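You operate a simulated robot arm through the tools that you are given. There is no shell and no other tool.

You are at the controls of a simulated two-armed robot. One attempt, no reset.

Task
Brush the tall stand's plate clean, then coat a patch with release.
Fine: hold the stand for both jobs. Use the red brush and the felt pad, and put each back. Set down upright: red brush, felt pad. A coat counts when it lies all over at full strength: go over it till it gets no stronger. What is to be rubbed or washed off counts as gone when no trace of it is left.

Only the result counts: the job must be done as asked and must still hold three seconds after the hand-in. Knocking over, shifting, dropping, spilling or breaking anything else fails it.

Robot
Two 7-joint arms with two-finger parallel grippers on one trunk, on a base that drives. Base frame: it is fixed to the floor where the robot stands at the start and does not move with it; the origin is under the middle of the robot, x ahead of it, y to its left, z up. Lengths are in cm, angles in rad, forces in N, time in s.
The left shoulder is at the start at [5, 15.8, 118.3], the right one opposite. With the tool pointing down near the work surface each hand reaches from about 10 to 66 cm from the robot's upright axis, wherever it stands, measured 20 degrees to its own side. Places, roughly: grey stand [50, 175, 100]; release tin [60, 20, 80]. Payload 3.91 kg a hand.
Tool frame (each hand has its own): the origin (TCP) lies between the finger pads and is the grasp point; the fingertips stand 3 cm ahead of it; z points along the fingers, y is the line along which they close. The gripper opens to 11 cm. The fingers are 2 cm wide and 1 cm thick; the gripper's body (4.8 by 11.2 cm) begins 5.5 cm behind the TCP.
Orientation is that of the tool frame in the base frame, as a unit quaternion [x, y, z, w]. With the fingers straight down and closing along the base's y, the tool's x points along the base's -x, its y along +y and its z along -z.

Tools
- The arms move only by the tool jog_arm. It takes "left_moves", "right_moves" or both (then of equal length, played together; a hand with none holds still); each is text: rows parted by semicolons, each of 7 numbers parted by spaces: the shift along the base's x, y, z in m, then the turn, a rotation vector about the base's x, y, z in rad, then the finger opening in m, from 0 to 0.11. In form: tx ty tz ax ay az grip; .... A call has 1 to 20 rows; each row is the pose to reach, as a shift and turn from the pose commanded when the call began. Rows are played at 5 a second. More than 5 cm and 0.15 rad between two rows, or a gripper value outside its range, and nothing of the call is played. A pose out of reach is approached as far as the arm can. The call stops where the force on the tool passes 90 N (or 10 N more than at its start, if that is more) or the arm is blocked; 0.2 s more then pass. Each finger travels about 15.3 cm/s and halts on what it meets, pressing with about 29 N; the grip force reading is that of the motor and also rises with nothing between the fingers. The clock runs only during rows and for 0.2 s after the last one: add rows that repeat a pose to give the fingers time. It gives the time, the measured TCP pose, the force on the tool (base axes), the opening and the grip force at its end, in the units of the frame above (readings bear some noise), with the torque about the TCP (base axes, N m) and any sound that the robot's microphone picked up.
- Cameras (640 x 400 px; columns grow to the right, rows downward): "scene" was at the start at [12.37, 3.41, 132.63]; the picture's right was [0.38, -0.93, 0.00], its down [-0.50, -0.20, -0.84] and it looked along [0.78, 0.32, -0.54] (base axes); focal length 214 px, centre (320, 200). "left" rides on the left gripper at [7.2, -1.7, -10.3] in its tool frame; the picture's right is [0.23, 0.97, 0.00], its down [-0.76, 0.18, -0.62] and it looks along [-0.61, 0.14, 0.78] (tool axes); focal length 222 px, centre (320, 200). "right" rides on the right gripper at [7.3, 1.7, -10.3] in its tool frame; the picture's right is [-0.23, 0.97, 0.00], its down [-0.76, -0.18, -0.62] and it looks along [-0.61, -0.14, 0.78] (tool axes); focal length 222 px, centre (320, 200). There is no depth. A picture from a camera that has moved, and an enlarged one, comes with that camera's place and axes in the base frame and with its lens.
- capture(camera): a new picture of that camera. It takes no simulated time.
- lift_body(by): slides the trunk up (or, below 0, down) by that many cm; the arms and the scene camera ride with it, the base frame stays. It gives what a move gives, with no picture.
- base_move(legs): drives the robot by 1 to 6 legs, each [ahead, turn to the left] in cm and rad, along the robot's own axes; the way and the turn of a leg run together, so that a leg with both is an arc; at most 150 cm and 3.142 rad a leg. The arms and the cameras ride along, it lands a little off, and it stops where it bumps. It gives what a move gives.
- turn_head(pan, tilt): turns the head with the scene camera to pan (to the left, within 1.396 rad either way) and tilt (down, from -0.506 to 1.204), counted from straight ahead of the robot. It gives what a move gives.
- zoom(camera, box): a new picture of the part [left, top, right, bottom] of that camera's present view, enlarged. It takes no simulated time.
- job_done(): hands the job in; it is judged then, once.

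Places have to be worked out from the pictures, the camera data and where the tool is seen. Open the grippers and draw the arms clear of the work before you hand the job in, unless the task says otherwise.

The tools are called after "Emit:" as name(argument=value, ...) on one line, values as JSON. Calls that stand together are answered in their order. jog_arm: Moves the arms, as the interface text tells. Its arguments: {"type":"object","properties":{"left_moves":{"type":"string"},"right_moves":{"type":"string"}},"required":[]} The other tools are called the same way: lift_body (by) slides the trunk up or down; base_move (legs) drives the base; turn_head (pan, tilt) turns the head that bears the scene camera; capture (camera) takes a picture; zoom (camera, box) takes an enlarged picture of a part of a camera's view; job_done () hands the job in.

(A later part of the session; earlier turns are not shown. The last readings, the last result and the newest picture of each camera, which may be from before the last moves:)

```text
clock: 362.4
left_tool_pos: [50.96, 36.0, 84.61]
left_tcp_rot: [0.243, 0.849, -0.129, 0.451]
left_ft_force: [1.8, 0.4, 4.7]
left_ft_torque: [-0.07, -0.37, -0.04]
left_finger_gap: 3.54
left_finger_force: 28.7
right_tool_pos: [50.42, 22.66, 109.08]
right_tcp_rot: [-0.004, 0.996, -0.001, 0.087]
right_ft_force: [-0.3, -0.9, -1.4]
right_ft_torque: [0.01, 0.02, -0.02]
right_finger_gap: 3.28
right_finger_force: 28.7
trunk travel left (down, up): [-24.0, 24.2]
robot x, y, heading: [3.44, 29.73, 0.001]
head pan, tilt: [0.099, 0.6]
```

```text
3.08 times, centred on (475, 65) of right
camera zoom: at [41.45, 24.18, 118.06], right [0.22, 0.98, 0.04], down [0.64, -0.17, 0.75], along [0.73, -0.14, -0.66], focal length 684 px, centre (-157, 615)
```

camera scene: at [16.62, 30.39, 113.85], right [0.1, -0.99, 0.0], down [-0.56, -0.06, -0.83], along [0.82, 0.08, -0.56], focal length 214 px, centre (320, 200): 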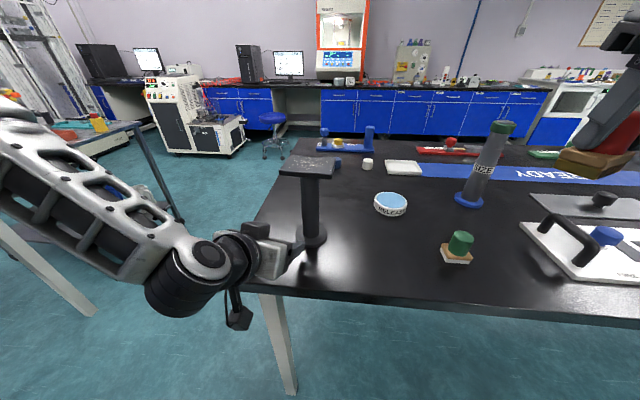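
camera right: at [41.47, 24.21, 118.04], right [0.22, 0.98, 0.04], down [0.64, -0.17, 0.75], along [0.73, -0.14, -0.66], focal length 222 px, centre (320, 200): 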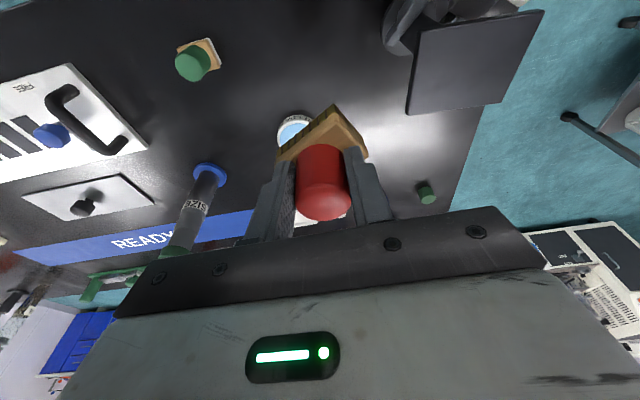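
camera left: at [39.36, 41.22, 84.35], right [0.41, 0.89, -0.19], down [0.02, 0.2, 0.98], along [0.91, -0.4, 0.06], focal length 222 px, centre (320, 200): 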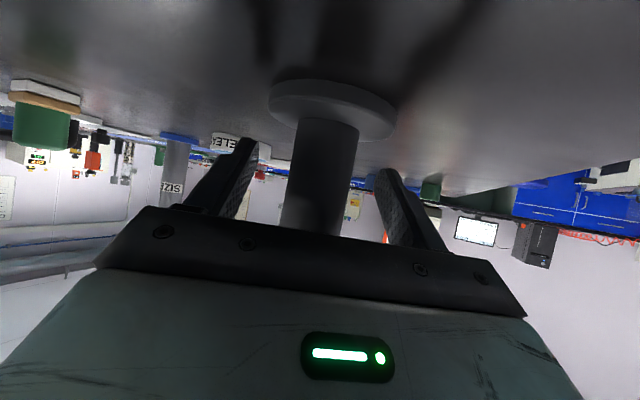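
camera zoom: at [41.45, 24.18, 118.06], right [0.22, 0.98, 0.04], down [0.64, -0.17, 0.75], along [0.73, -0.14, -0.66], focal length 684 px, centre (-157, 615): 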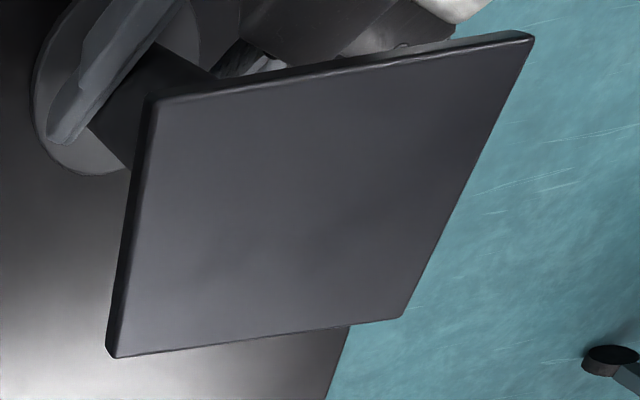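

Spotless. Now I return the brush: yaw −28° so its block lies along y as at the start, and go above its original place [48.0,17.5].

Emit:
jog_arm(right_moves="-0.005 -0.01 -0.01 0 0 -0.1 0; -0.01 -0.02 -0.03 0 0 -0.2 0; -0.015 -0.03 -0.06 0 0 -0.3 0; -0.02 -0.042 -0.09 0 0 -0.4 0; -0.0237 -0.0526 -0.12 0 0 -0.494 0; -0.0237 -0.0526 -0.16 0 0 -0.494 0; -0.0237 -0.0526 -0.195 0 0 -0.494 0; -0.0237 -0.0526 -0.195 0 0 -0.494 0")

Emit:
capture(camera="right")

Emit:
zoom(camera="scene", box=[320, 160, 500, 290])

```text
clock: 364.2
left_tool_pos: [50.98, 36.01, 84.68]
left_tcp_rot: [0.243, 0.849, -0.129, 0.451]
left_ft_force: [3.0, -0.1, 9.9]
left_ft_torque: [-0.24, -0.47, 0.0]
left_finger_gap: 3.52
left_finger_force: 28.6
right_tool_pos: [48.22, 17.37, 89.2]
right_tcp_rot: [0.24, 0.967, -0.023, 0.084]
right_ft_force: [0.6, -0.1, -0.5]
right_ft_torque: [-0.01, 0.0, 0.03]
right_finger_gap: 3.24
right_finger_force: 28.5
trunk travel left (down, up): [-24.0, 24.2]
robot x, y, heading: [3.55, 29.25, 0.007]
head pan, tilt: [0.099, 0.6]
```

```text
taken
camera right: at [41.05, 23.08, 98.21], right [0.65, 0.76, 0.04], down [0.48, -0.46, 0.75], along [0.58, -0.47, -0.66], focal length 222 px, centre (320, 200)
```

right: 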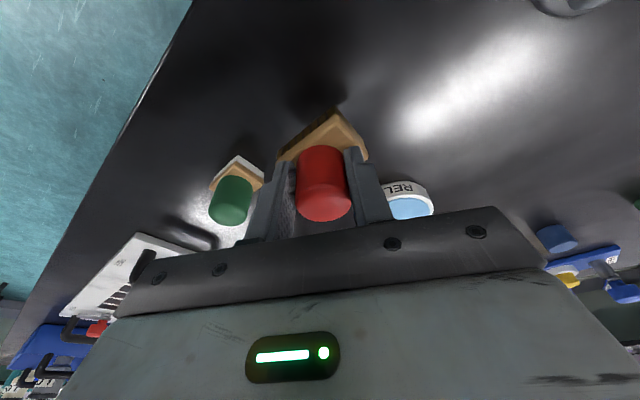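

```text
3.08 times, centred on (410, 225) of scene
camera zoom: at [16.56, 30.39, 113.86], right [0.1, -0.99, 0.0], down [-0.56, -0.06, -0.83], along [0.82, 0.08, -0.56], focal length 660 px, centre (43, 123)
```

zoom: 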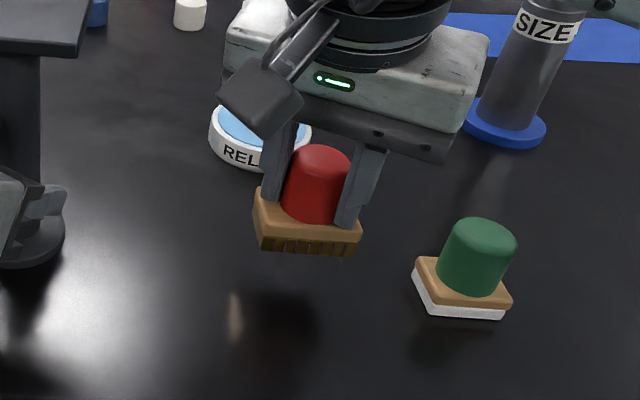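

The brush hovers 3 cm above its old place, aligned. I lower it until it touches down.

Emit:
jog_arm(right_moves="-0.001 0 -0.012 0 0 0 0; -0.002 0 -0.024 0 0 0 0; -0.002 0 -0.028 0 0 0 0; -0.002 0 -0.028 0 0 0 0")

Emit:
jog_arm(right_moves="0 0 -0.003 0 0 0 0; 0 0 -0.005 0 0 0 0; 0 0 -0.005 0 0 0 0")

```text
clock: 365.2
left_tool_pos: [50.95, 36.09, 84.6]
left_tcp_rot: [0.242, 0.849, -0.128, 0.451]
left_ft_force: [2.3, -1.1, 10.9]
left_ft_torque: [-0.28, -0.53, 0.01]
left_finger_gap: 3.56
left_finger_force: 29.5
right_tool_pos: [47.91, 17.34, 86.54]
right_tcp_rot: [0.24, 0.967, -0.023, 0.084]
right_ft_force: [0.1, 0.6, -1.6]
right_ft_torque: [0.0, 0.01, 0.0]
right_finger_gap: 3.26
right_finger_force: 28.3
trunk travel left (down, up): [-24.0, 24.2]
robot x, y, heading: [3.7, 29.21, 0.002]
head pan, tilt: [0.099, 0.6]
```

```text
clock: 366.0
left_tool_pos: [50.88, 35.99, 84.51]
left_tcp_rot: [0.243, 0.849, -0.129, 0.451]
left_ft_force: [1.8, -1.7, 10.5]
left_ft_torque: [-0.26, -0.51, -0.02]
left_finger_gap: 3.53
left_finger_force: 29.0
right_tool_pos: [48.11, 17.52, 86.09]
right_tcp_rot: [0.24, 0.967, -0.022, 0.084]
right_ft_force: [0.1, -1.2, -0.6]
right_ft_torque: [0.0, -0.01, -0.01]
right_finger_gap: 3.26
right_finger_force: 28.4
trunk travel left (down, up): [-24.0, 24.2]
robot x, y, heading: [3.43, 29.34, 0.001]
head pan, tilt: [0.099, 0.6]
```

Emit:
jog_arm(right_moves="0 0 -0.003 0 0 0 0; 0 0 -0.005 0 0 0 0; 0 0 -0.005 0 0 0 0")

Emit:
zoom(camera="scene", box=[320, 160, 500, 290])

```text
clock: 366.8
left_tool_pos: [50.9, 35.92, 84.38]
left_tcp_rot: [0.243, 0.849, -0.129, 0.45]
left_ft_force: [2.3, 0.2, 11.2]
left_ft_torque: [-0.27, -0.53, 0.01]
left_finger_gap: 3.52
left_finger_force: 29.0
right_tool_pos: [47.92, 17.66, 85.64]
right_tcp_rot: [0.241, 0.967, -0.023, 0.084]
right_ft_force: [0.1, 0.0, -1.0]
right_ft_torque: [0.0, -0.01, 0.01]
right_finger_gap: 3.26
right_finger_force: 28.6
trunk travel left (down, up): [-24.0, 24.2]
robot x, y, heading: [3.48, 29.63, 0.009]
head pan, tilt: [0.099, 0.6]
```

```text
3.08 times, centred on (410, 225) of scene
camera zoom: at [16.55, 30.4, 113.86], right [0.1, -0.99, 0.0], down [-0.56, -0.06, -0.83], along [0.82, 0.08, -0.56], focal length 660 px, centre (43, 123)
```

zoom: 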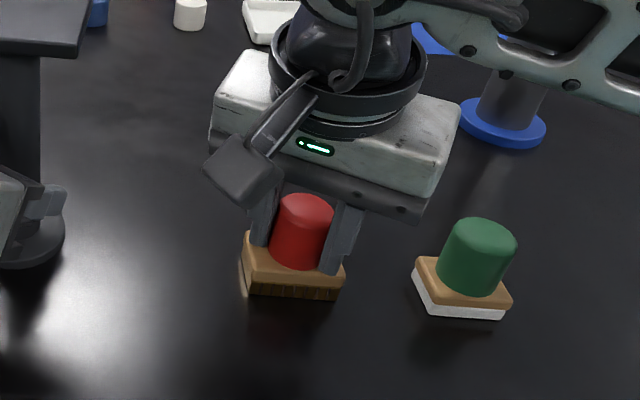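

Emit:
jog_arm(right_moves="0 0 -0.002 0 0 0 0; 0 0 -0.004 0 0 0 0; 0 0 -0.004 0 0 0 0")

```text
clock: 367.6
left_tool_pos: [50.79, 36.02, 84.5]
left_tcp_rot: [0.243, 0.85, -0.129, 0.449]
left_ft_force: [1.6, 0.1, 4.5]
left_ft_torque: [-0.13, -0.33, 0.05]
left_finger_gap: 3.53
left_finger_force: 28.9
right_tool_pos: [48.01, 17.5, 85.53]
right_tcp_rot: [0.241, 0.966, -0.021, 0.088]
right_ft_force: [-2.7, -6.8, 26.1]
right_ft_torque: [-0.61, -0.2, -0.05]
right_finger_gap: 3.26
right_finger_force: 29.1
trunk travel left (down, up): [-24.0, 24.2]
robot x, y, heading: [3.76, 29.71, 0.006]
head pan, tilt: [0.099, 0.6]
```

Touchdown (26 N). I ease off, open, and rise straight up.

Emit:
jog_arm(right_moves="0 0 0.003 0 0 0 0; 0 0 0.003 0 0 0 0.035; 0 0 0.003 0 0 0 0.045; 0 0 0.003 0 0 0 0.06; 0 0 0.003 0 0 0 0.065; 0 0 0.03 0 0 0 0.065; 0 0 0.07 0 0 0 0.065; 0 0 0.11 0 0 0 0.065; 0 0 0.11 0 0 0 0.065")

Emit:
capture(camera="scene")

Emit:
capture(camera="right")

```text
clock: 369.6
left_tool_pos: [50.8, 36.07, 84.55]
left_tcp_rot: [0.244, 0.849, -0.131, 0.45]
left_ft_force: [0.1, -1.0, 6.7]
left_ft_torque: [-0.18, -0.26, -0.01]
left_finger_gap: 3.55
left_finger_force: 28.7
right_tool_pos: [47.81, 17.66, 96.31]
right_tcp_rot: [0.239, 0.967, -0.023, 0.084]
right_ft_force: [-0.4, 0.7, -0.5]
right_ft_torque: [-0.03, -0.01, -0.02]
right_finger_gap: 6.51
right_finger_force: 0.1
trunk travel left (down, up): [-24.0, 24.2]
robot x, y, heading: [3.82, 29.29, 0.005]
head pan, tilt: [0.099, 0.6]
```

```text
taken
camera scene: at [16.56, 30.4, 113.86], right [0.1, -0.99, 0.0], down [-0.56, -0.06, -0.83], along [0.82, 0.08, -0.56], focal length 214 px, centre (320, 200)
```

scene: 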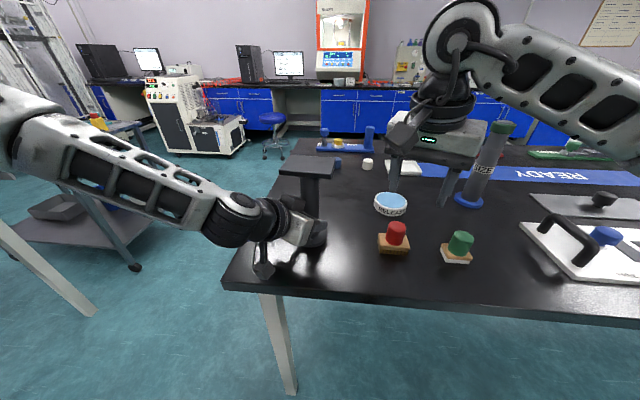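

```text
taken
camera right: at [40.66, 23.18, 105.28], right [0.65, 0.76, 0.04], down [0.49, -0.46, 0.75], along [0.58, -0.47, -0.66], focal length 222 px, centre (320, 200)
```

right: 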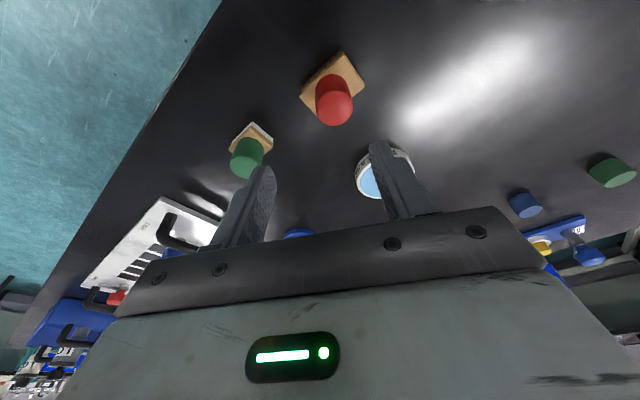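

The brush stands upright at its place. Now I take the felt pad: yaw back to default and move above the green knob at about [48,6.6].

Emit:
jog_arm(right_moves="0 -0.02 0.03 0 0 0.123 0.07; 0.001 -0.05 0.04 0 0 0.246 0.07; 0.002 -0.08 0.04 0 0 0.369 0.07; 0.002 -0.11 0.04 0 0 0.49 0.07; 0.002 -0.11 0.02 0 0 0.49 0.07; 0.002 -0.11 0.02 0 0 0.49 0.07")

Emit:
capture(camera="right")

Emit:
zoom(camera="scene", box=[360, 190, 500, 290])

```text
clock: 371.0
left_tool_pos: [50.95, 36.07, 84.61]
left_tcp_rot: [0.244, 0.849, -0.13, 0.451]
left_ft_force: [-1.3, -0.2, 7.6]
left_ft_torque: [-0.17, -0.31, 0.0]
left_finger_gap: 3.52
left_finger_force: 29.0
right_tool_pos: [48.08, 6.51, 98.03]
right_tcp_rot: [-0.002, 0.996, -0.002, 0.087]
right_ft_force: [-0.4, 0.1, 0.4]
right_ft_torque: [0.01, 0.04, 0.04]
right_finger_gap: 7.0
right_finger_force: 0.0
trunk travel left (down, up): [-24.0, 24.2]
robot x, y, heading: [3.57, 29.48, 0.003]
head pan, tilt: [0.099, 0.6]
```

```text
taken
camera right: at [39.04, 7.99, 107.09], right [0.22, 0.97, 0.04], down [0.64, -0.17, 0.75], along [0.73, -0.14, -0.66], focal length 222 px, centre (320, 200)
```

right: 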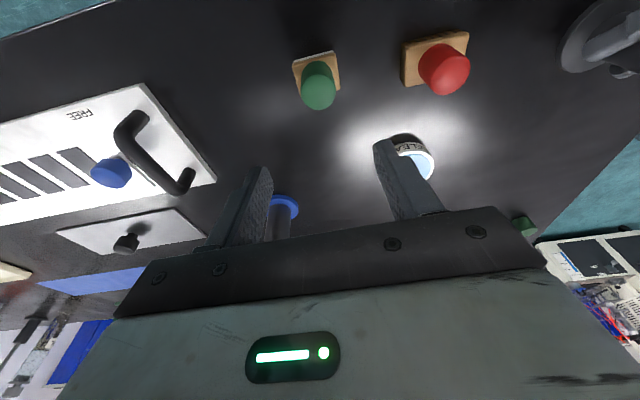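

```text
4.00 times, centred on (430, 240) of scene
camera zoom: at [16.55, 30.4, 113.86], right [0.1, -0.99, 0.0], down [-0.56, -0.06, -0.83], along [0.82, 0.08, -0.56], focal length 858 px, centre (-120, 40)
```

zoom: 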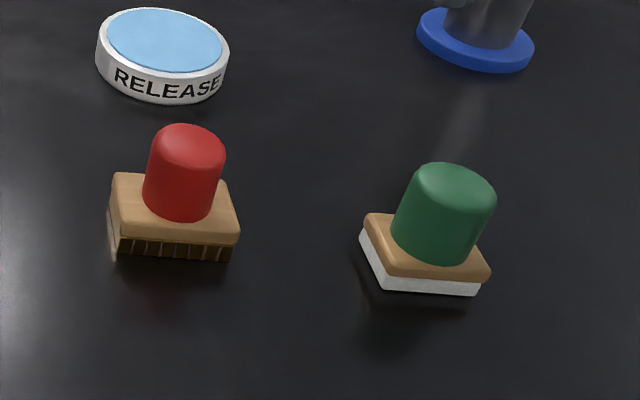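

The pad's knob is at about [48.0,6.7]. I descend (x −0.3 to allow for the hand's pitch) and close on it.

Emit:
jog_arm(right_moves="-0.001 0.001 -0.04 0 0 0 0.07; -0.003 0.001 -0.08 0 0 0 0.07; -0.003 0.001 -0.11 0 0 0 0.07; -0.003 0.001 -0.1235 0 0 0 0.07; -0.003 0.001 -0.1235 0 0 0 0.05; -0.003 0.001 -0.1235 0 0 0 0.03; -0.003 0.001 -0.1235 0 0 0 0; -0.003 0.001 -0.1235 0 0 0 0; -0.003 0.001 -0.1235 0 0 0 0")

Emit:
zoom(camera="scene", box=[360, 170, 500, 290])

Emit:
capture(camera="right")

```text
clock: 373.0
left_tool_pos: [50.85, 36.11, 84.52]
left_tcp_rot: [0.243, 0.849, -0.13, 0.451]
left_ft_force: [0.8, 0.8, 8.9]
left_ft_torque: [-0.17, -0.29, -0.01]
left_finger_gap: 3.5
left_finger_force: 28.6
right_tool_pos: [47.95, 6.53, 85.79]
right_tcp_rot: [-0.001, 0.996, -0.002, 0.087]
right_ft_force: [-0.1, -0.1, 0.4]
right_ft_torque: [0.0, 0.01, -0.02]
right_finger_gap: 3.23
right_finger_force: 29.1
trunk travel left (down, up): [-24.0, 24.2]
robot x, y, heading: [3.69, 29.46, 0.001]
head pan, tilt: [0.099, 0.6]
```

```text
3.33 times, centred on (430, 230) of scene
camera zoom: at [16.56, 30.41, 113.86], right [0.1, -0.99, 0.0], down [-0.56, -0.06, -0.83], along [0.82, 0.08, -0.56], focal length 715 px, centre (-47, 100)
```

zoom: 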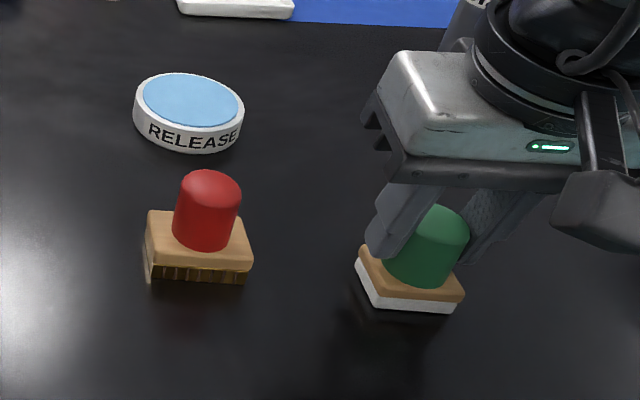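

```text
taken
camera right: at [38.87, 8.21, 94.74], right [0.22, 0.97, 0.04], down [0.64, -0.17, 0.75], along [0.73, -0.14, -0.66], focal length 222 px, centre (320, 200)
```

right: 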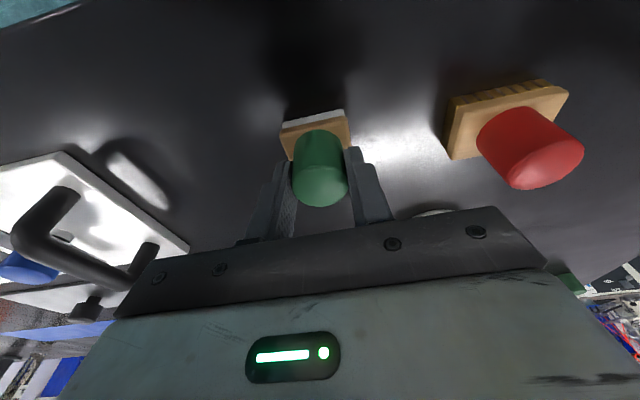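

The pad is gripped. I lift it and carry it above the release tin, then check alignment with the hand camera.

Emit:
jog_arm(right_moves="0 0 0.03 0 0 0 0; 0 0 0.07 0 0 0 0; 0.01 0.005 0.11 0 0 0 0; 0.045 0.027 0.115 0 0 0 0; 0.08 0.05 0.115 0 0 0 0; 0.115 0.07 0.115 0 0 0 0; 0.15 0.09 0.115 0 0 0 0; 0.165 0.1 0.115 0 0 0 0; 0.165 0.1 0.115 0 0 0 0")

Emit:
capture(camera="right")

Emit:
zoom(camera="scene", box=[340, 110, 480, 230])

```text
clock: 375.0
left_tool_pos: [50.85, 36.13, 84.46]
left_tcp_rot: [0.244, 0.849, -0.13, 0.45]
left_ft_force: [-1.6, 1.1, 8.6]
left_ft_torque: [-0.04, -0.26, 0.01]
left_finger_gap: 3.53
left_finger_force: 29.2
right_tool_pos: [64.3, 16.71, 97.23]
right_tcp_rot: [-0.001, 0.996, -0.001, 0.088]
right_ft_force: [-0.2, -0.1, -0.8]
right_ft_torque: [0.01, -0.01, -0.01]
right_finger_gap: 3.24
right_finger_force: 29.5
trunk travel left (down, up): [-24.0, 24.2]
robot x, y, heading: [3.6, 29.43, 0.003]
head pan, tilt: [0.099, 0.6]
```

```text
taken
camera right: at [55.29, 18.31, 106.21], right [0.22, 0.97, 0.04], down [0.64, -0.17, 0.75], along [0.73, -0.14, -0.66], focal length 222 px, centre (320, 200)
```

right: 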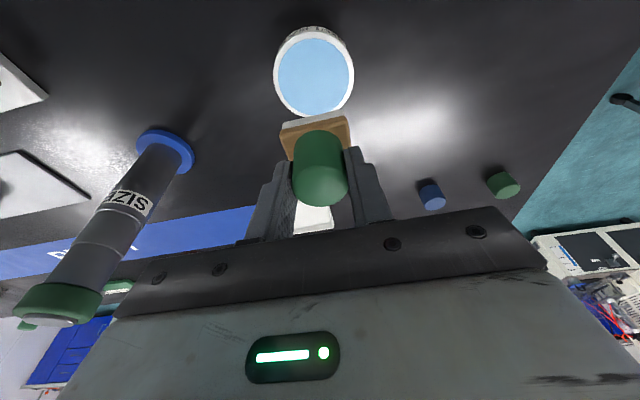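

```text
3.33 times, centred on (410, 170) of scene
camera zoom: at [16.55, 30.41, 113.86], right [0.1, -0.99, 0.0], down [-0.56, -0.06, -0.83], along [0.82, 0.08, -0.56], focal length 715 px, centre (20, 300)
```

zoom: 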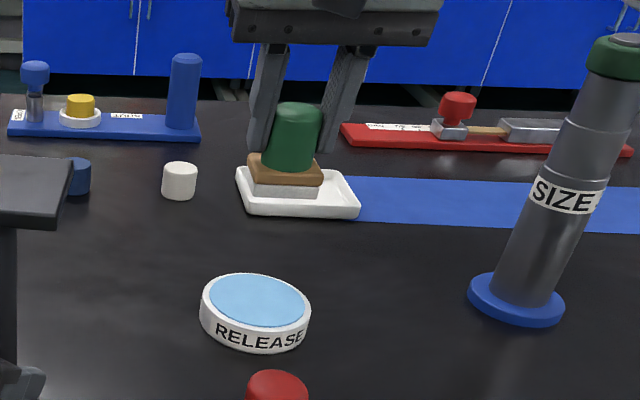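

The tin centre is at about [63.8,16.65]. I adjust and lower the pad towards it.

Emit:
jog_arm(right_moves="-0.005 -0.002 -0.03 0 0 0 0; -0.0055 -0.002 -0.06 0 0 0 0; -0.0055 -0.002 -0.085 0 0 0 0; -0.0055 -0.002 -0.085 0 0 0 0")

Emit:
zoom(camera="scene", box=[340, 110, 480, 230])

Emit:
capture(camera="right")

```text
clock: 376.0
left_tool_pos: [50.81, 36.0, 84.6]
left_tcp_rot: [0.244, 0.849, -0.13, 0.45]
left_ft_force: [-1.3, 0.7, 7.8]
left_ft_torque: [-0.09, -0.23, 0.01]
left_finger_gap: 3.51
left_finger_force: 28.6
right_tool_pos: [63.8, 16.52, 88.74]
right_tcp_rot: [-0.001, 0.996, -0.002, 0.089]
right_ft_force: [1.0, -0.3, -0.6]
right_ft_torque: [-0.01, 0.0, 0.0]
right_finger_gap: 3.23
right_finger_force: 28.7
trunk travel left (down, up): [-24.0, 24.2]
robot x, y, heading: [3.68, 29.47, -0.002]
head pan, tilt: [0.099, 0.6]
```

```text
3.33 times, centred on (410, 170) of scene
camera zoom: at [16.56, 30.41, 113.86], right [0.1, -0.99, 0.0], down [-0.56, -0.06, -0.83], along [0.82, 0.08, -0.56], focal length 715 px, centre (20, 300)
```

zoom: 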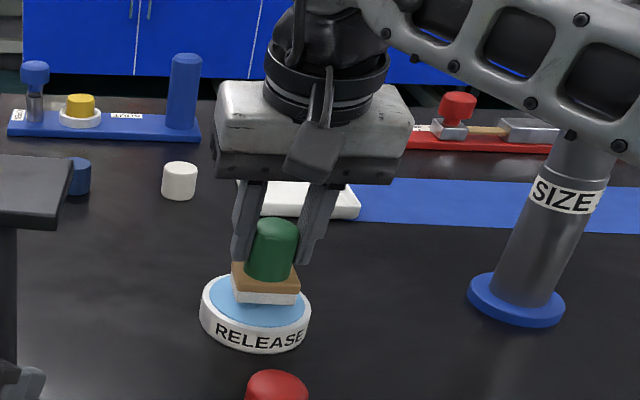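

```text
taken
camera right: at [54.8, 18.1, 97.68], right [0.22, 0.97, 0.04], down [0.64, -0.17, 0.75], along [0.73, -0.14, -0.66], focal length 222 px, centre (320, 200)
```

right: 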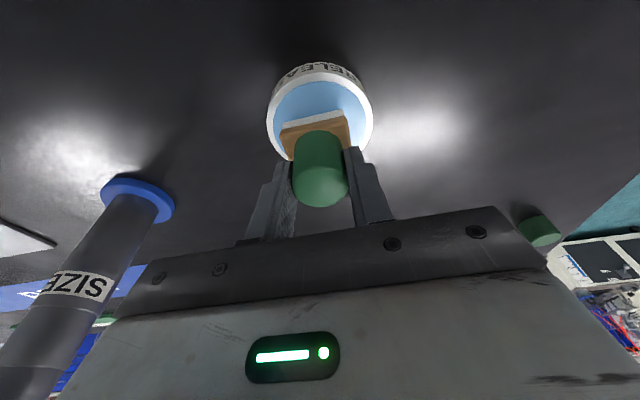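

Emit:
jog_arm(right_moves="0 0 -0.004 0 0 0 0; 0 0 -0.008 0 0 0 0; 0 0 -0.01 0 0 0 0; 0 0 -0.01 0 0 0 0")

Emit:
jog_arm(right_moves="0 0 -0.002 0 0 0 0; 0 0 -0.004 0 0 0 0; 0 0 -0.004 0 0 0 0")

```text
clock: 377.0
left_tool_pos: [50.76, 36.0, 84.49]
left_tcp_rot: [0.243, 0.85, -0.129, 0.45]
left_ft_force: [1.1, -0.4, 0.1]
left_ft_torque: [-0.05, -0.15, 0.03]
left_finger_gap: 3.53
left_finger_force: 28.8
right_tool_pos: [63.86, 16.57, 88.08]
right_tcp_rot: [-0.002, 0.996, -0.001, 0.089]
right_ft_force: [-5.4, -2.7, 19.8]
right_ft_torque: [-0.09, 0.3, 0.02]
right_finger_gap: 3.23
right_finger_force: 29.0
trunk travel left (down, up): [-24.0, 24.2]
robot x, y, heading: [3.67, 29.24, 0.002]
head pan, tilt: [0.099, 0.6]
```

```text
clock: 377.8
left_tool_pos: [50.85, 35.98, 84.53]
left_tcp_rot: [0.244, 0.849, -0.13, 0.451]
left_ft_force: [0.3, -0.5, 0.8]
left_ft_torque: [-0.04, 0.05, -0.02]
left_finger_gap: 3.53
left_finger_force: 29.2
right_tool_pos: [63.73, 16.57, 87.81]
right_tcp_rot: [-0.001, 0.996, 0.0, 0.091]
right_ft_force: [0.1, -1.4, 24.6]
right_ft_torque: [-0.02, -0.04, 0.0]
right_finger_gap: 3.24
right_finger_force: 29.4
trunk travel left (down, up): [-24.0, 24.2]
robot x, y, heading: [3.64, 29.43, 0.002]
head pan, tilt: [0.099, 0.6]
```

Pad pressed into the tin with about 25 N. I ease slightly, dwell a second, then lift and check that the felt has taken up release and the tin has not moved.

Emit:
jog_arm(right_moves="0 0 0.002 0 0 0 0; 0 0 0.002 0 0 0 0; 0 0 0.002 0 0 0 0; 0 0 0.002 0 0 0 0; 0 0 0.002 0 0 0 0; 0 0 0.02 0 0 0 0; 0 0 0.06 0 0 0 0; 0 0 0.1 0 0 0 0; 0 0 0.1 0 0 0 0")

Emit:
zoom(camera="scene", box=[340, 90, 480, 230])

Emit:
capture(camera="right")

```text
clock: 379.8
left_tool_pos: [50.85, 35.97, 84.51]
left_tcp_rot: [0.243, 0.85, -0.129, 0.45]
left_ft_force: [-0.4, 1.1, 3.8]
left_ft_torque: [0.04, -0.09, 0.0]
left_finger_gap: 3.55
left_finger_force: 29.0
right_tool_pos: [63.92, 16.49, 97.54]
right_tcp_rot: [-0.001, 0.996, -0.001, 0.087]
right_ft_force: [-0.3, -0.1, -0.4]
right_ft_torque: [0.0, 0.01, -0.02]
right_finger_gap: 3.24
right_finger_force: 29.4
trunk travel left (down, up): [-24.0, 24.2]
robot x, y, heading: [3.45, 29.49, 0.002]
head pan, tilt: [0.099, 0.6]
```

```text
2.86 times, centred on (410, 160) of scene
camera zoom: at [16.59, 30.41, 113.85], right [0.1, -0.99, 0.0], down [-0.56, -0.06, -0.83], along [0.82, 0.08, -0.56], focal length 613 px, centre (63, 314)
```

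zoom: 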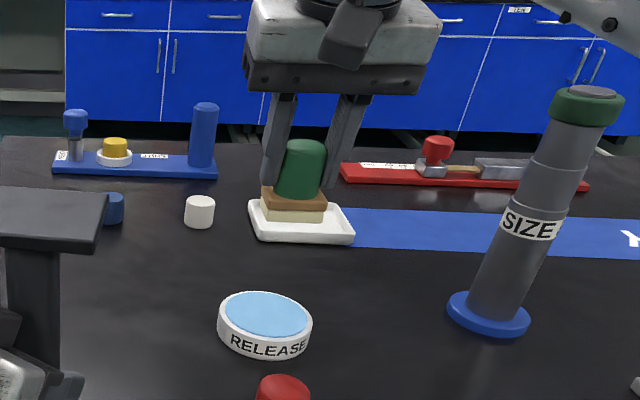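

```text
taken
camera right: at [54.97, 18.2, 106.42], right [0.22, 0.97, 0.04], down [0.64, -0.17, 0.75], along [0.73, -0.14, -0.67], focal length 222 px, centre (320, 200)
```

right: 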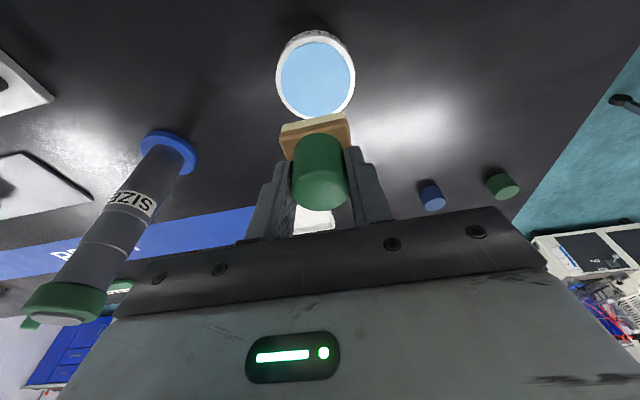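

The felt turned cream-coloured — it has taken up release — and the tin stands where it was. I carry the pad over to the held plate.

Emit:
jog_arm(right_moves="0 0 0.045 0 0 0 0; 0 0 0.09 0 0 0 0; -0.02 0.035 0.1 0 0 0 0; -0.044 0.074 0.1 0 0 0 0; -0.068 0.113 0.1 0 0 0 0; -0.092 0.152 0.1 0 0 0 0; -0.115 0.19 0.1 0 0 0 0; -0.12 0.194 0.09 0 0 0 0; -0.12 0.194 0.09 0 0 0 0")

Emit:
zoom(camera="scene", box=[220, 80, 380, 220])

Emit:
capture(camera="right")

```text
clock: 381.8
left_tool_pos: [50.85, 36.06, 84.57]
left_tcp_rot: [0.243, 0.849, -0.129, 0.45]
left_ft_force: [0.1, 1.0, 5.5]
left_ft_torque: [-0.03, -0.12, 0.01]
left_finger_gap: 3.53
left_finger_force: 29.1
right_tool_pos: [51.91, 35.89, 106.39]
right_tcp_rot: [-0.002, 0.996, -0.002, 0.087]
right_ft_force: [-1.0, -0.3, -0.6]
right_ft_torque: [-0.01, 0.0, 0.0]
right_finger_gap: 3.25
right_finger_force: 29.0
trunk travel left (down, up): [-24.0, 24.2]
robot x, y, heading: [3.66, 29.79, 0.001]
head pan, tilt: [0.099, 0.6]
```

```text
2.86 times, centred on (300, 150) of scene
camera zoom: at [16.58, 30.41, 113.86], right [0.1, -0.99, 0.0], down [-0.56, -0.06, -0.83], along [0.82, 0.08, -0.56], focal length 613 px, centre (377, 343)
```

zoom: 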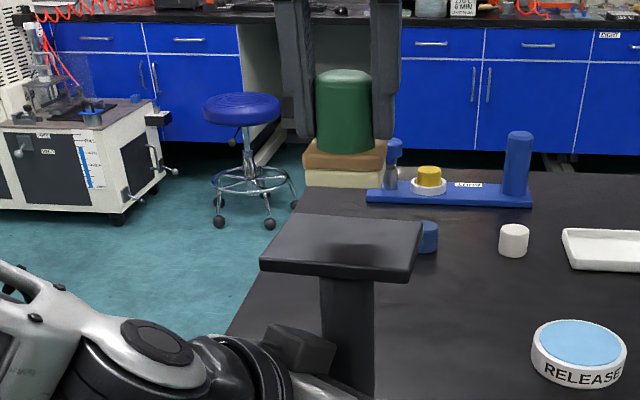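

```text
taken
camera right: at [42.82, 37.42, 115.32], right [0.22, 0.97, 0.04], down [0.64, -0.17, 0.75], along [0.73, -0.14, -0.66], focal length 222 px, centre (320, 200)
```

right: 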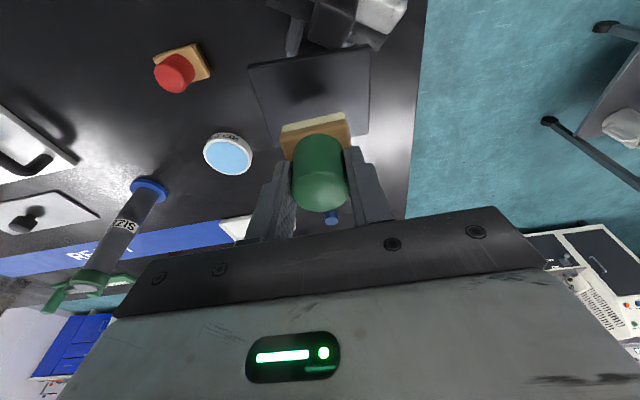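

The pad is over the plate. I lower it to contact.

Emit:
jog_arm(right_moves="-0.003 0 -0.012 0 0 0 0; -0.003 0 -0.024 0 0 0 0; -0.003 0 -0.024 0 0 0 0")

Emit:
jog_arm(right_moves="0 0 -0.003 0 0 0 0; 0 0 -0.006 0 0 0 0; 0 0 -0.006 0 0 0 0")

```text
clock: 382.6
left_tool_pos: [50.91, 36.11, 84.49]
left_tcp_rot: [0.244, 0.849, -0.13, 0.45]
left_ft_force: [0.3, 0.1, 6.7]
left_ft_torque: [-0.03, -0.14, -0.01]
left_finger_gap: 3.51
left_finger_force: 29.1
right_tool_pos: [51.73, 35.79, 104.01]
right_tcp_rot: [-0.001, 0.996, -0.001, 0.087]
right_ft_force: [-0.6, -0.5, -0.4]
right_ft_torque: [0.02, 0.03, 0.01]
right_finger_gap: 3.26
right_finger_force: 29.0
trunk travel left (down, up): [-24.0, 24.2]
robot x, y, heading: [3.87, 29.88, 0.002]
head pan, tilt: [0.099, 0.6]
```

```text
clock: 383.4
left_tool_pos: [50.82, 35.93, 84.52]
left_tcp_rot: [0.244, 0.849, -0.13, 0.45]
left_ft_force: [0.0, -0.6, 7.2]
left_ft_torque: [-0.1, -0.16, -0.01]
left_finger_gap: 3.52
left_finger_force: 29.1
right_tool_pos: [51.55, 35.84, 103.25]
right_tcp_rot: [-0.002, 0.996, -0.002, 0.087]
right_ft_force: [0.2, -0.3, -0.1]
right_ft_torque: [0.02, 0.0, 0.02]
right_finger_gap: 3.26
right_finger_force: 29.1
trunk travel left (down, up): [-24.0, 24.2]
robot x, y, heading: [3.41, 29.18, 0.004]
head pan, tilt: [0.099, 0.6]
```

Emit:
jog_arm(right_moves="0 0 -0.003 0 0 0 0; 0 0 -0.005 0 0 0 0; 0 0 -0.005 0 0 0 0")

Emit:
zoom(camera="scene", box=[220, 100, 380, 220])

```text
clock: 384.2
left_tool_pos: [50.97, 36.05, 84.45]
left_tcp_rot: [0.243, 0.849, -0.13, 0.45]
left_ft_force: [1.7, -0.4, 5.2]
left_ft_torque: [-0.1, -0.15, 0.0]
left_finger_gap: 3.53
left_finger_force: 28.5
right_tool_pos: [51.6, 35.92, 102.91]
right_tcp_rot: [-0.001, 0.996, 0.0, 0.088]
right_ft_force: [-0.2, 0.6, 2.5]
right_ft_torque: [0.09, -0.08, -0.01]
right_finger_gap: 3.25
right_finger_force: 29.0
trunk travel left (down, up): [-24.0, 24.2]
robot x, y, heading: [3.71, 29.5, 0.002]
head pan, tilt: [0.099, 0.6]
```

```text
3.33 times, centred on (300, 160) of scene
camera zoom: at [16.57, 30.4, 113.86], right [0.1, -0.99, 0.0], down [-0.56, -0.06, -0.83], along [0.82, 0.08, -0.56], focal length 715 px, centre (387, 333)
```

zoom: 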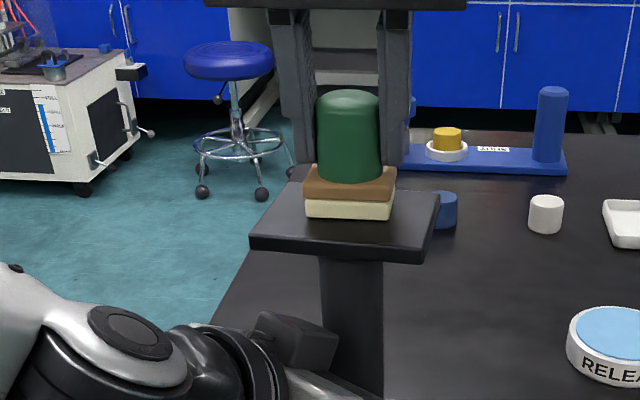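

Contact at TCP z=102.9. I press about 1.5 mm and rub in overlapping strokes over the whole plate, then look.

Emit:
jog_arm(right_moves="0 0 -0.0015 0 0 0 0; 0.015 0 -0.0015 0 0 0 0; -0.015 0 -0.0015 0 0 0 0; -0.015 0.01 -0.0015 0 0 0 0; 0.015 0.01 -0.0015 0 0 0 0; 0.015 0.02 -0.0015 0 0 0 0; -0.015 0.02 -0.0015 0 0 0 0; -0.015 0.01 -0.0015 0 0 0 0; 0.015 0 -0.0015 0 0 0 0; 0.015 -0.01 -0.0015 0 0 0 0; -0.015 -0.01 -0.0015 0 0 0 0; -0.015 -0.02 -0.0015 0 0 0 0; 0.015 -0.02 -0.0015 0 0 0 0; 0.015 -0.01 -0.0015 0 0 0 0; -0.015 0 -0.0015 0 0 0 0; 0 0 -0.0015 0 0 0 0; 0 0 0.03 0 0 0 0; 0 -0.04 0.05 0 0 0 0; -0.005 -0.085 0.06 0 0 0 0; -0.01 -0.13 0.06 0 0 0 0")

Emit:
zoom(camera="scene", box=[275, 148, 345, 192])

Emit:
capture(camera="right")

```text
clock: 388.4
left_tool_pos: [50.97, 36.14, 84.51]
left_tcp_rot: [0.244, 0.849, -0.131, 0.449]
left_ft_force: [-0.4, 0.0, 2.3]
left_ft_torque: [-0.07, -0.22, -0.06]
left_finger_gap: 3.53
left_finger_force: 29.3
right_tool_pos: [50.48, 22.73, 109.02]
right_tcp_rot: [-0.001, 0.996, -0.002, 0.087]
right_ft_force: [-0.1, 0.2, -0.9]
right_ft_torque: [-0.02, -0.01, 0.01]
right_finger_gap: 3.21
right_finger_force: 29.1
trunk travel left (down, up): [-24.0, 24.2]
robot x, y, heading: [3.58, 29.34, 0.004]
head pan, tilt: [0.099, 0.6]
```

```text
9.09 times, centred on (310, 170) of scene
camera zoom: at [16.62, 30.38, 113.85], right [0.1, -0.99, 0.0], down [-0.56, -0.06, -0.83], along [0.82, 0.08, -0.56], focal length 1950 px, centre (411, 473)
```

zoom: 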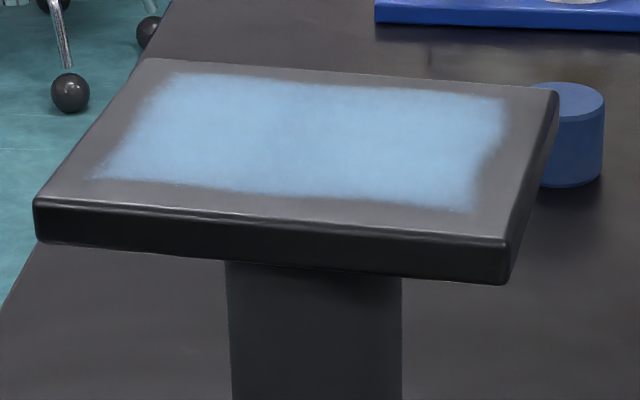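

```text
taken
camera right: at [41.47, 24.36, 117.97], right [0.22, 0.97, 0.04], down [0.64, -0.17, 0.75], along [0.73, -0.14, -0.66], focal length 222 px, centre (320, 200)
```

right: 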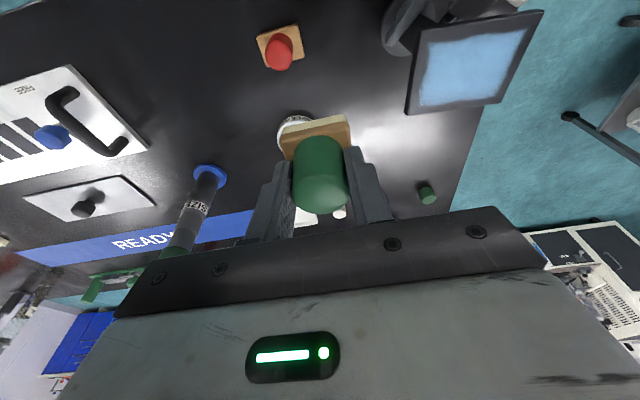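

A blue coat now shows over most of the plate, with ragged edges. I go over it again with wider strokes for even, full coverage.

Emit:
jog_arm(right_moves="0.005 0.04 0 0 0 0 0; 0.01 0.085 -0.005 0 0 0 0; 0.011 0.13 -0.01 0 0 0 0; 0.011 0.13 -0.05 0 0 0 0; 0.011 0.13 -0.0625 0 0 0 0; 0.03 0.13 -0.0625 0 0 0 0; -0.008 0.13 -0.0625 0 0 0 0; -0.008 0.14 -0.0625 0 0 0 0; 0.03 0.14 -0.0625 0 0 0 0; 0.03 0.15 -0.0625 0 0 0 0; -0.008 0.15 -0.0625 0 0 0 0; -0.008 0.157 -0.0625 0 0 0 0; 0.03 0.157 -0.0625 0 0 0 0; 0.03 0.145 -0.0625 0 0 0 0; -0.008 0.135 -0.0625 0 0 0 0; 0.011 0.13 -0.0625 0 0 0 0")

Emit:
jog_arm(right_moves="0.019 0 0 0 0 0 0; 0.019 -0.008 0 0 0 0 0; -0.019 -0.008 0 0 0 0 0; -0.019 -0.016 0 0 0 0 0; 0.019 -0.016 0 0 0 0 0; 0.019 -0.025 0 0 0 0 0; -0.019 -0.025 0 0 0 0 0; -0.019 -0.018 0 0 0 0 0; 0.019 -0.01 0 0 0 0 0; -0.019 0 0 0 0 0 0; -0.019 0.025 0 0 0 0 0; 0 0.025 0 0 0 0 0; 0 -0.025 0 0 0 0 0; 0.019 -0.025 0 0 0 0 0; 0.019 0.025 0 0 0 0 0; 0 0 0 0 0 0 0; 0 0 0.03 0 0 0 0; 0 -0.04 0.05 0 0 0 0; -0.005 -0.085 0.06 0 0 0 0; -0.01 -0.13 0.06 0 0 0 0")

Emit:
zoom(camera="scene", box=[275, 148, 345, 192])

Emit:
capture(camera="right")

```text
clock: 391.8
left_tool_pos: [50.87, 35.94, 84.42]
left_tcp_rot: [0.243, 0.85, -0.13, 0.45]
left_ft_force: [1.6, -3.2, -1.4]
left_ft_torque: [0.23, 0.62, 0.0]
left_finger_gap: 3.54
left_finger_force: 29.5
right_tool_pos: [51.62, 35.78, 102.78]
right_tcp_rot: [-0.002, 0.996, 0.0, 0.086]
right_ft_force: [-3.7, 1.3, 7.8]
right_ft_torque: [0.05, 0.03, 0.01]
right_finger_gap: 3.28
right_finger_force: 29.6
trunk travel left (down, up): [-24.0, 24.2]
robot x, y, heading: [3.89, 29.29, 0.004]
head pan, tilt: [0.099, 0.6]
```

```text
clock: 396.0
left_tool_pos: [50.97, 36.09, 84.56]
left_tcp_rot: [0.243, 0.849, -0.13, 0.45]
left_ft_force: [0.2, -1.5, 1.4]
left_ft_torque: [-0.05, -0.12, -0.03]
left_finger_gap: 3.54
left_finger_force: 28.5
right_tool_pos: [50.73, 22.82, 108.63]
right_tcp_rot: [-0.002, 0.996, -0.001, 0.087]
right_ft_force: [0.5, 0.6, 0.1]
right_ft_torque: [-0.01, 0.0, 0.01]
right_finger_gap: 3.25
right_finger_force: 28.9
trunk travel left (down, up): [-24.0, 24.2]
robot x, y, heading: [3.48, 29.85, 0.004]
head pan, tilt: [0.099, 0.6]
```

```text
9.09 times, centred on (310, 170) of scene
camera zoom: at [16.61, 30.39, 113.85], right [0.1, -0.99, 0.0], down [-0.56, -0.06, -0.83], along [0.82, 0.08, -0.56], focal length 1950 px, centre (411, 473)
```

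zoom: 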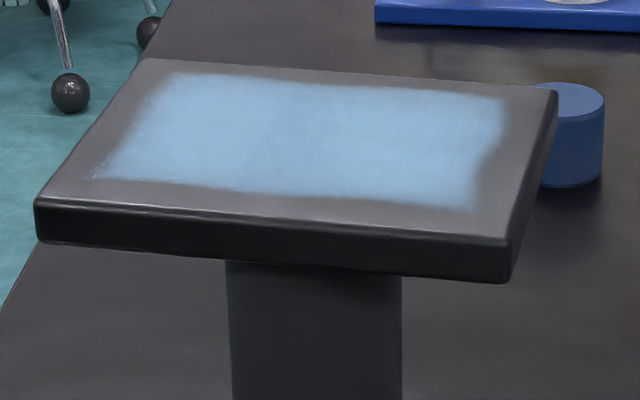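

```text
taken
camera right: at [41.66, 24.48, 117.55], right [0.22, 0.97, 0.04], down [0.64, -0.17, 0.75], along [0.73, -0.14, -0.66], focal length 222 px, centre (320, 200)
```

right: 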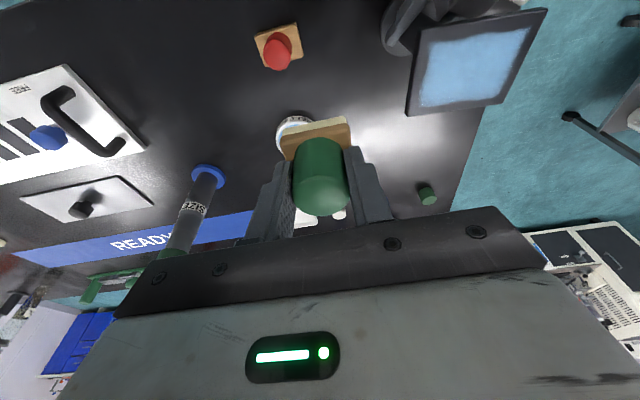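

The coat kept its outline. To be sure it is at full strength, I dip the pad again and go over once more.

Emit:
zoom(camera="right", box=[390, 0, 560, 130])

Emit:
jog_arm(right_moves="0.03 -0.014 -0.01 0 0 0 0; 0.06 -0.028 -0.03 0 0 0 0; 0.09 -0.042 -0.05 0 0 0 0; 0.12 -0.056 -0.08 0 0 0 0; 0.1305 -0.063 -0.115 0 0 0 0; 0.1305 -0.063 -0.15 0 0 0 0; 0.1305 -0.063 -0.185 0 0 0 0; 0.1305 -0.063 -0.199 0 0 0 0; 0.1305 -0.063 -0.199 0 0 0 0")

Emit:
zoom(camera="scene", box=[340, 110, 480, 230])

```text
3.08 times, centred on (475, 65) of right
camera zoom: at [41.66, 24.48, 117.55], right [0.22, 0.97, 0.04], down [0.64, -0.17, 0.75], along [0.73, -0.14, -0.66], focal length 684 px, centre (-157, 615)
```

zoom: 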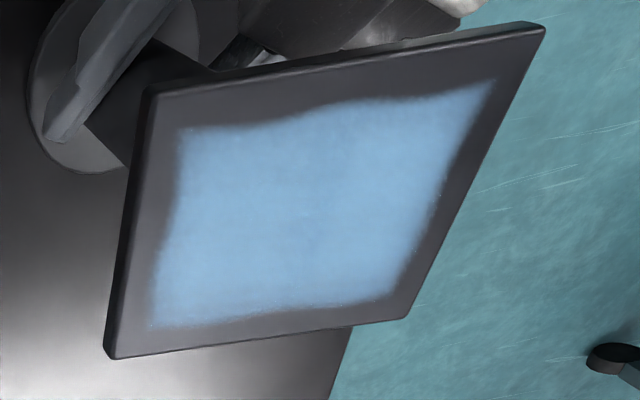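

```text
clock: 398.0
left_tool_pos: [50.88, 36.1, 84.37]
left_tcp_rot: [0.244, 0.85, -0.129, 0.449]
left_ft_force: [-0.3, 0.3, 5.2]
left_ft_torque: [0.01, -0.23, 0.0]
left_finger_gap: 3.51
left_finger_force: 28.9
right_tool_pos: [63.71, 16.52, 88.73]
right_tcp_rot: [-0.003, 0.996, -0.001, 0.088]
right_ft_force: [0.6, -0.2, -0.5]
right_ft_torque: [0.02, 0.02, 0.0]
right_finger_gap: 3.26
right_finger_force: 28.9
trunk travel left (down, up): [-24.0, 24.2]
robot x, y, heading: [3.41, 29.54, -0.001]
head pan, tilt: [0.099, 0.6]
```

```text
3.33 times, centred on (410, 170) of scene
camera zoom: at [16.59, 30.41, 113.85], right [0.1, -0.99, 0.0], down [-0.56, -0.06, -0.83], along [0.82, 0.08, -0.56], focal length 715 px, centre (20, 300)
```

zoom: 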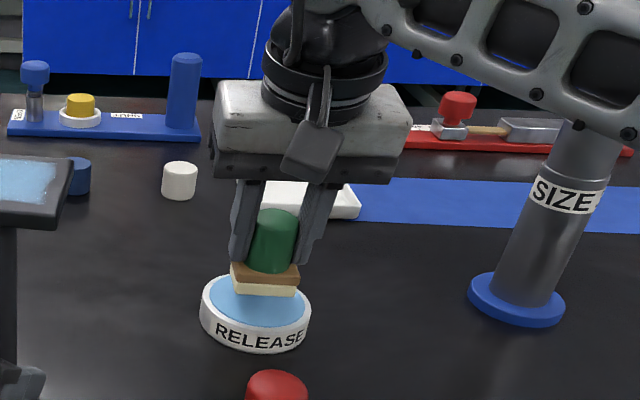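

Emit:
jog_arm(right_moves="0 0 -0.004 0 0 0 0; 0 0 -0.008 0 0 0 0; 0 0 -0.011 0 0 0 0; 0 0 -0.011 0 0 0 0; 0 0 -0.011 0 0 0 0; 0 0 -0.011 0 0 0 0; 0 0 -0.011 0 0 0 0; 0 0 0.02 0 0 0 0; 0 0 0.06 0 0 0 0; 0 0 0.1 0 0 0 0; 0 0 0.145 0 0 0 0; 0 0 0.19 0 0 0 0; -0.02 0.035 0.195 0 0 0 0; -0.044 0.074 0.195 0 0 0 0; -0.068 0.113 0.195 0 0 0 0; -0.092 0.152 0.195 0 0 0 0; -0.115 0.19 0.195 0 0 0 0; -0.12 0.1935 0.18 0 0 0 0; -0.12 0.1935 0.18 0 0 0 0")

Emit:
capture(camera="right")

Emit:
capture(camera="scene")

```text
clock: 402.0
left_tool_pos: [50.96, 36.05, 84.56]
left_tcp_rot: [0.243, 0.85, -0.129, 0.45]
left_ft_force: [-0.3, -0.1, 5.1]
left_ft_torque: [-0.05, -0.17, -0.01]
left_finger_gap: 3.54
left_finger_force: 29.0
right_tool_pos: [51.49, 36.25, 106.85]
right_tcp_rot: [-0.001, 0.996, 0.0, 0.088]
right_ft_force: [0.8, 0.1, -0.5]
right_ft_torque: [0.03, -0.03, -0.03]
right_finger_gap: 3.25
right_finger_force: 28.8
right hand out of reach, approached as far as the arm can: row 12
trunk travel left (down, up): [-24.0, 24.2]
robot x, y, heading: [3.91, 29.59, -0.0]
head pan, tilt: [0.099, 0.6]
```

```text
taken
camera right: at [42.52, 37.76, 115.75], right [0.22, 0.97, 0.04], down [0.64, -0.17, 0.75], along [0.73, -0.14, -0.66], focal length 222 px, centre (320, 200)
```

right: 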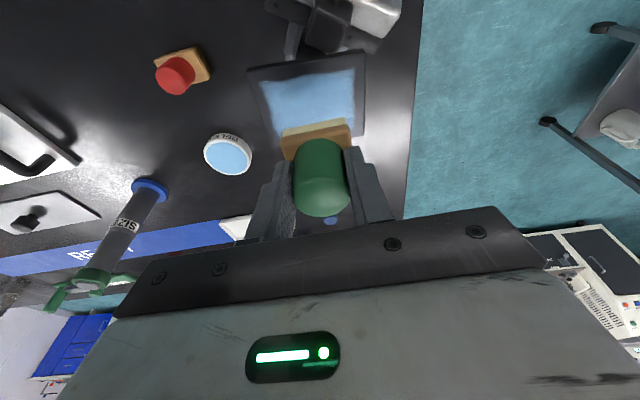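

```text
taken
camera scene: at [16.58, 30.4, 113.85], right [0.1, -0.99, 0.0], down [-0.56, -0.06, -0.83], along [0.82, 0.08, -0.56], focal length 214 px, centre (320, 200)
```

scene: 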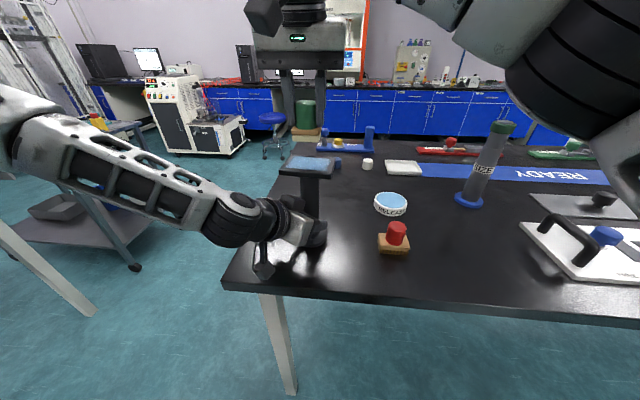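

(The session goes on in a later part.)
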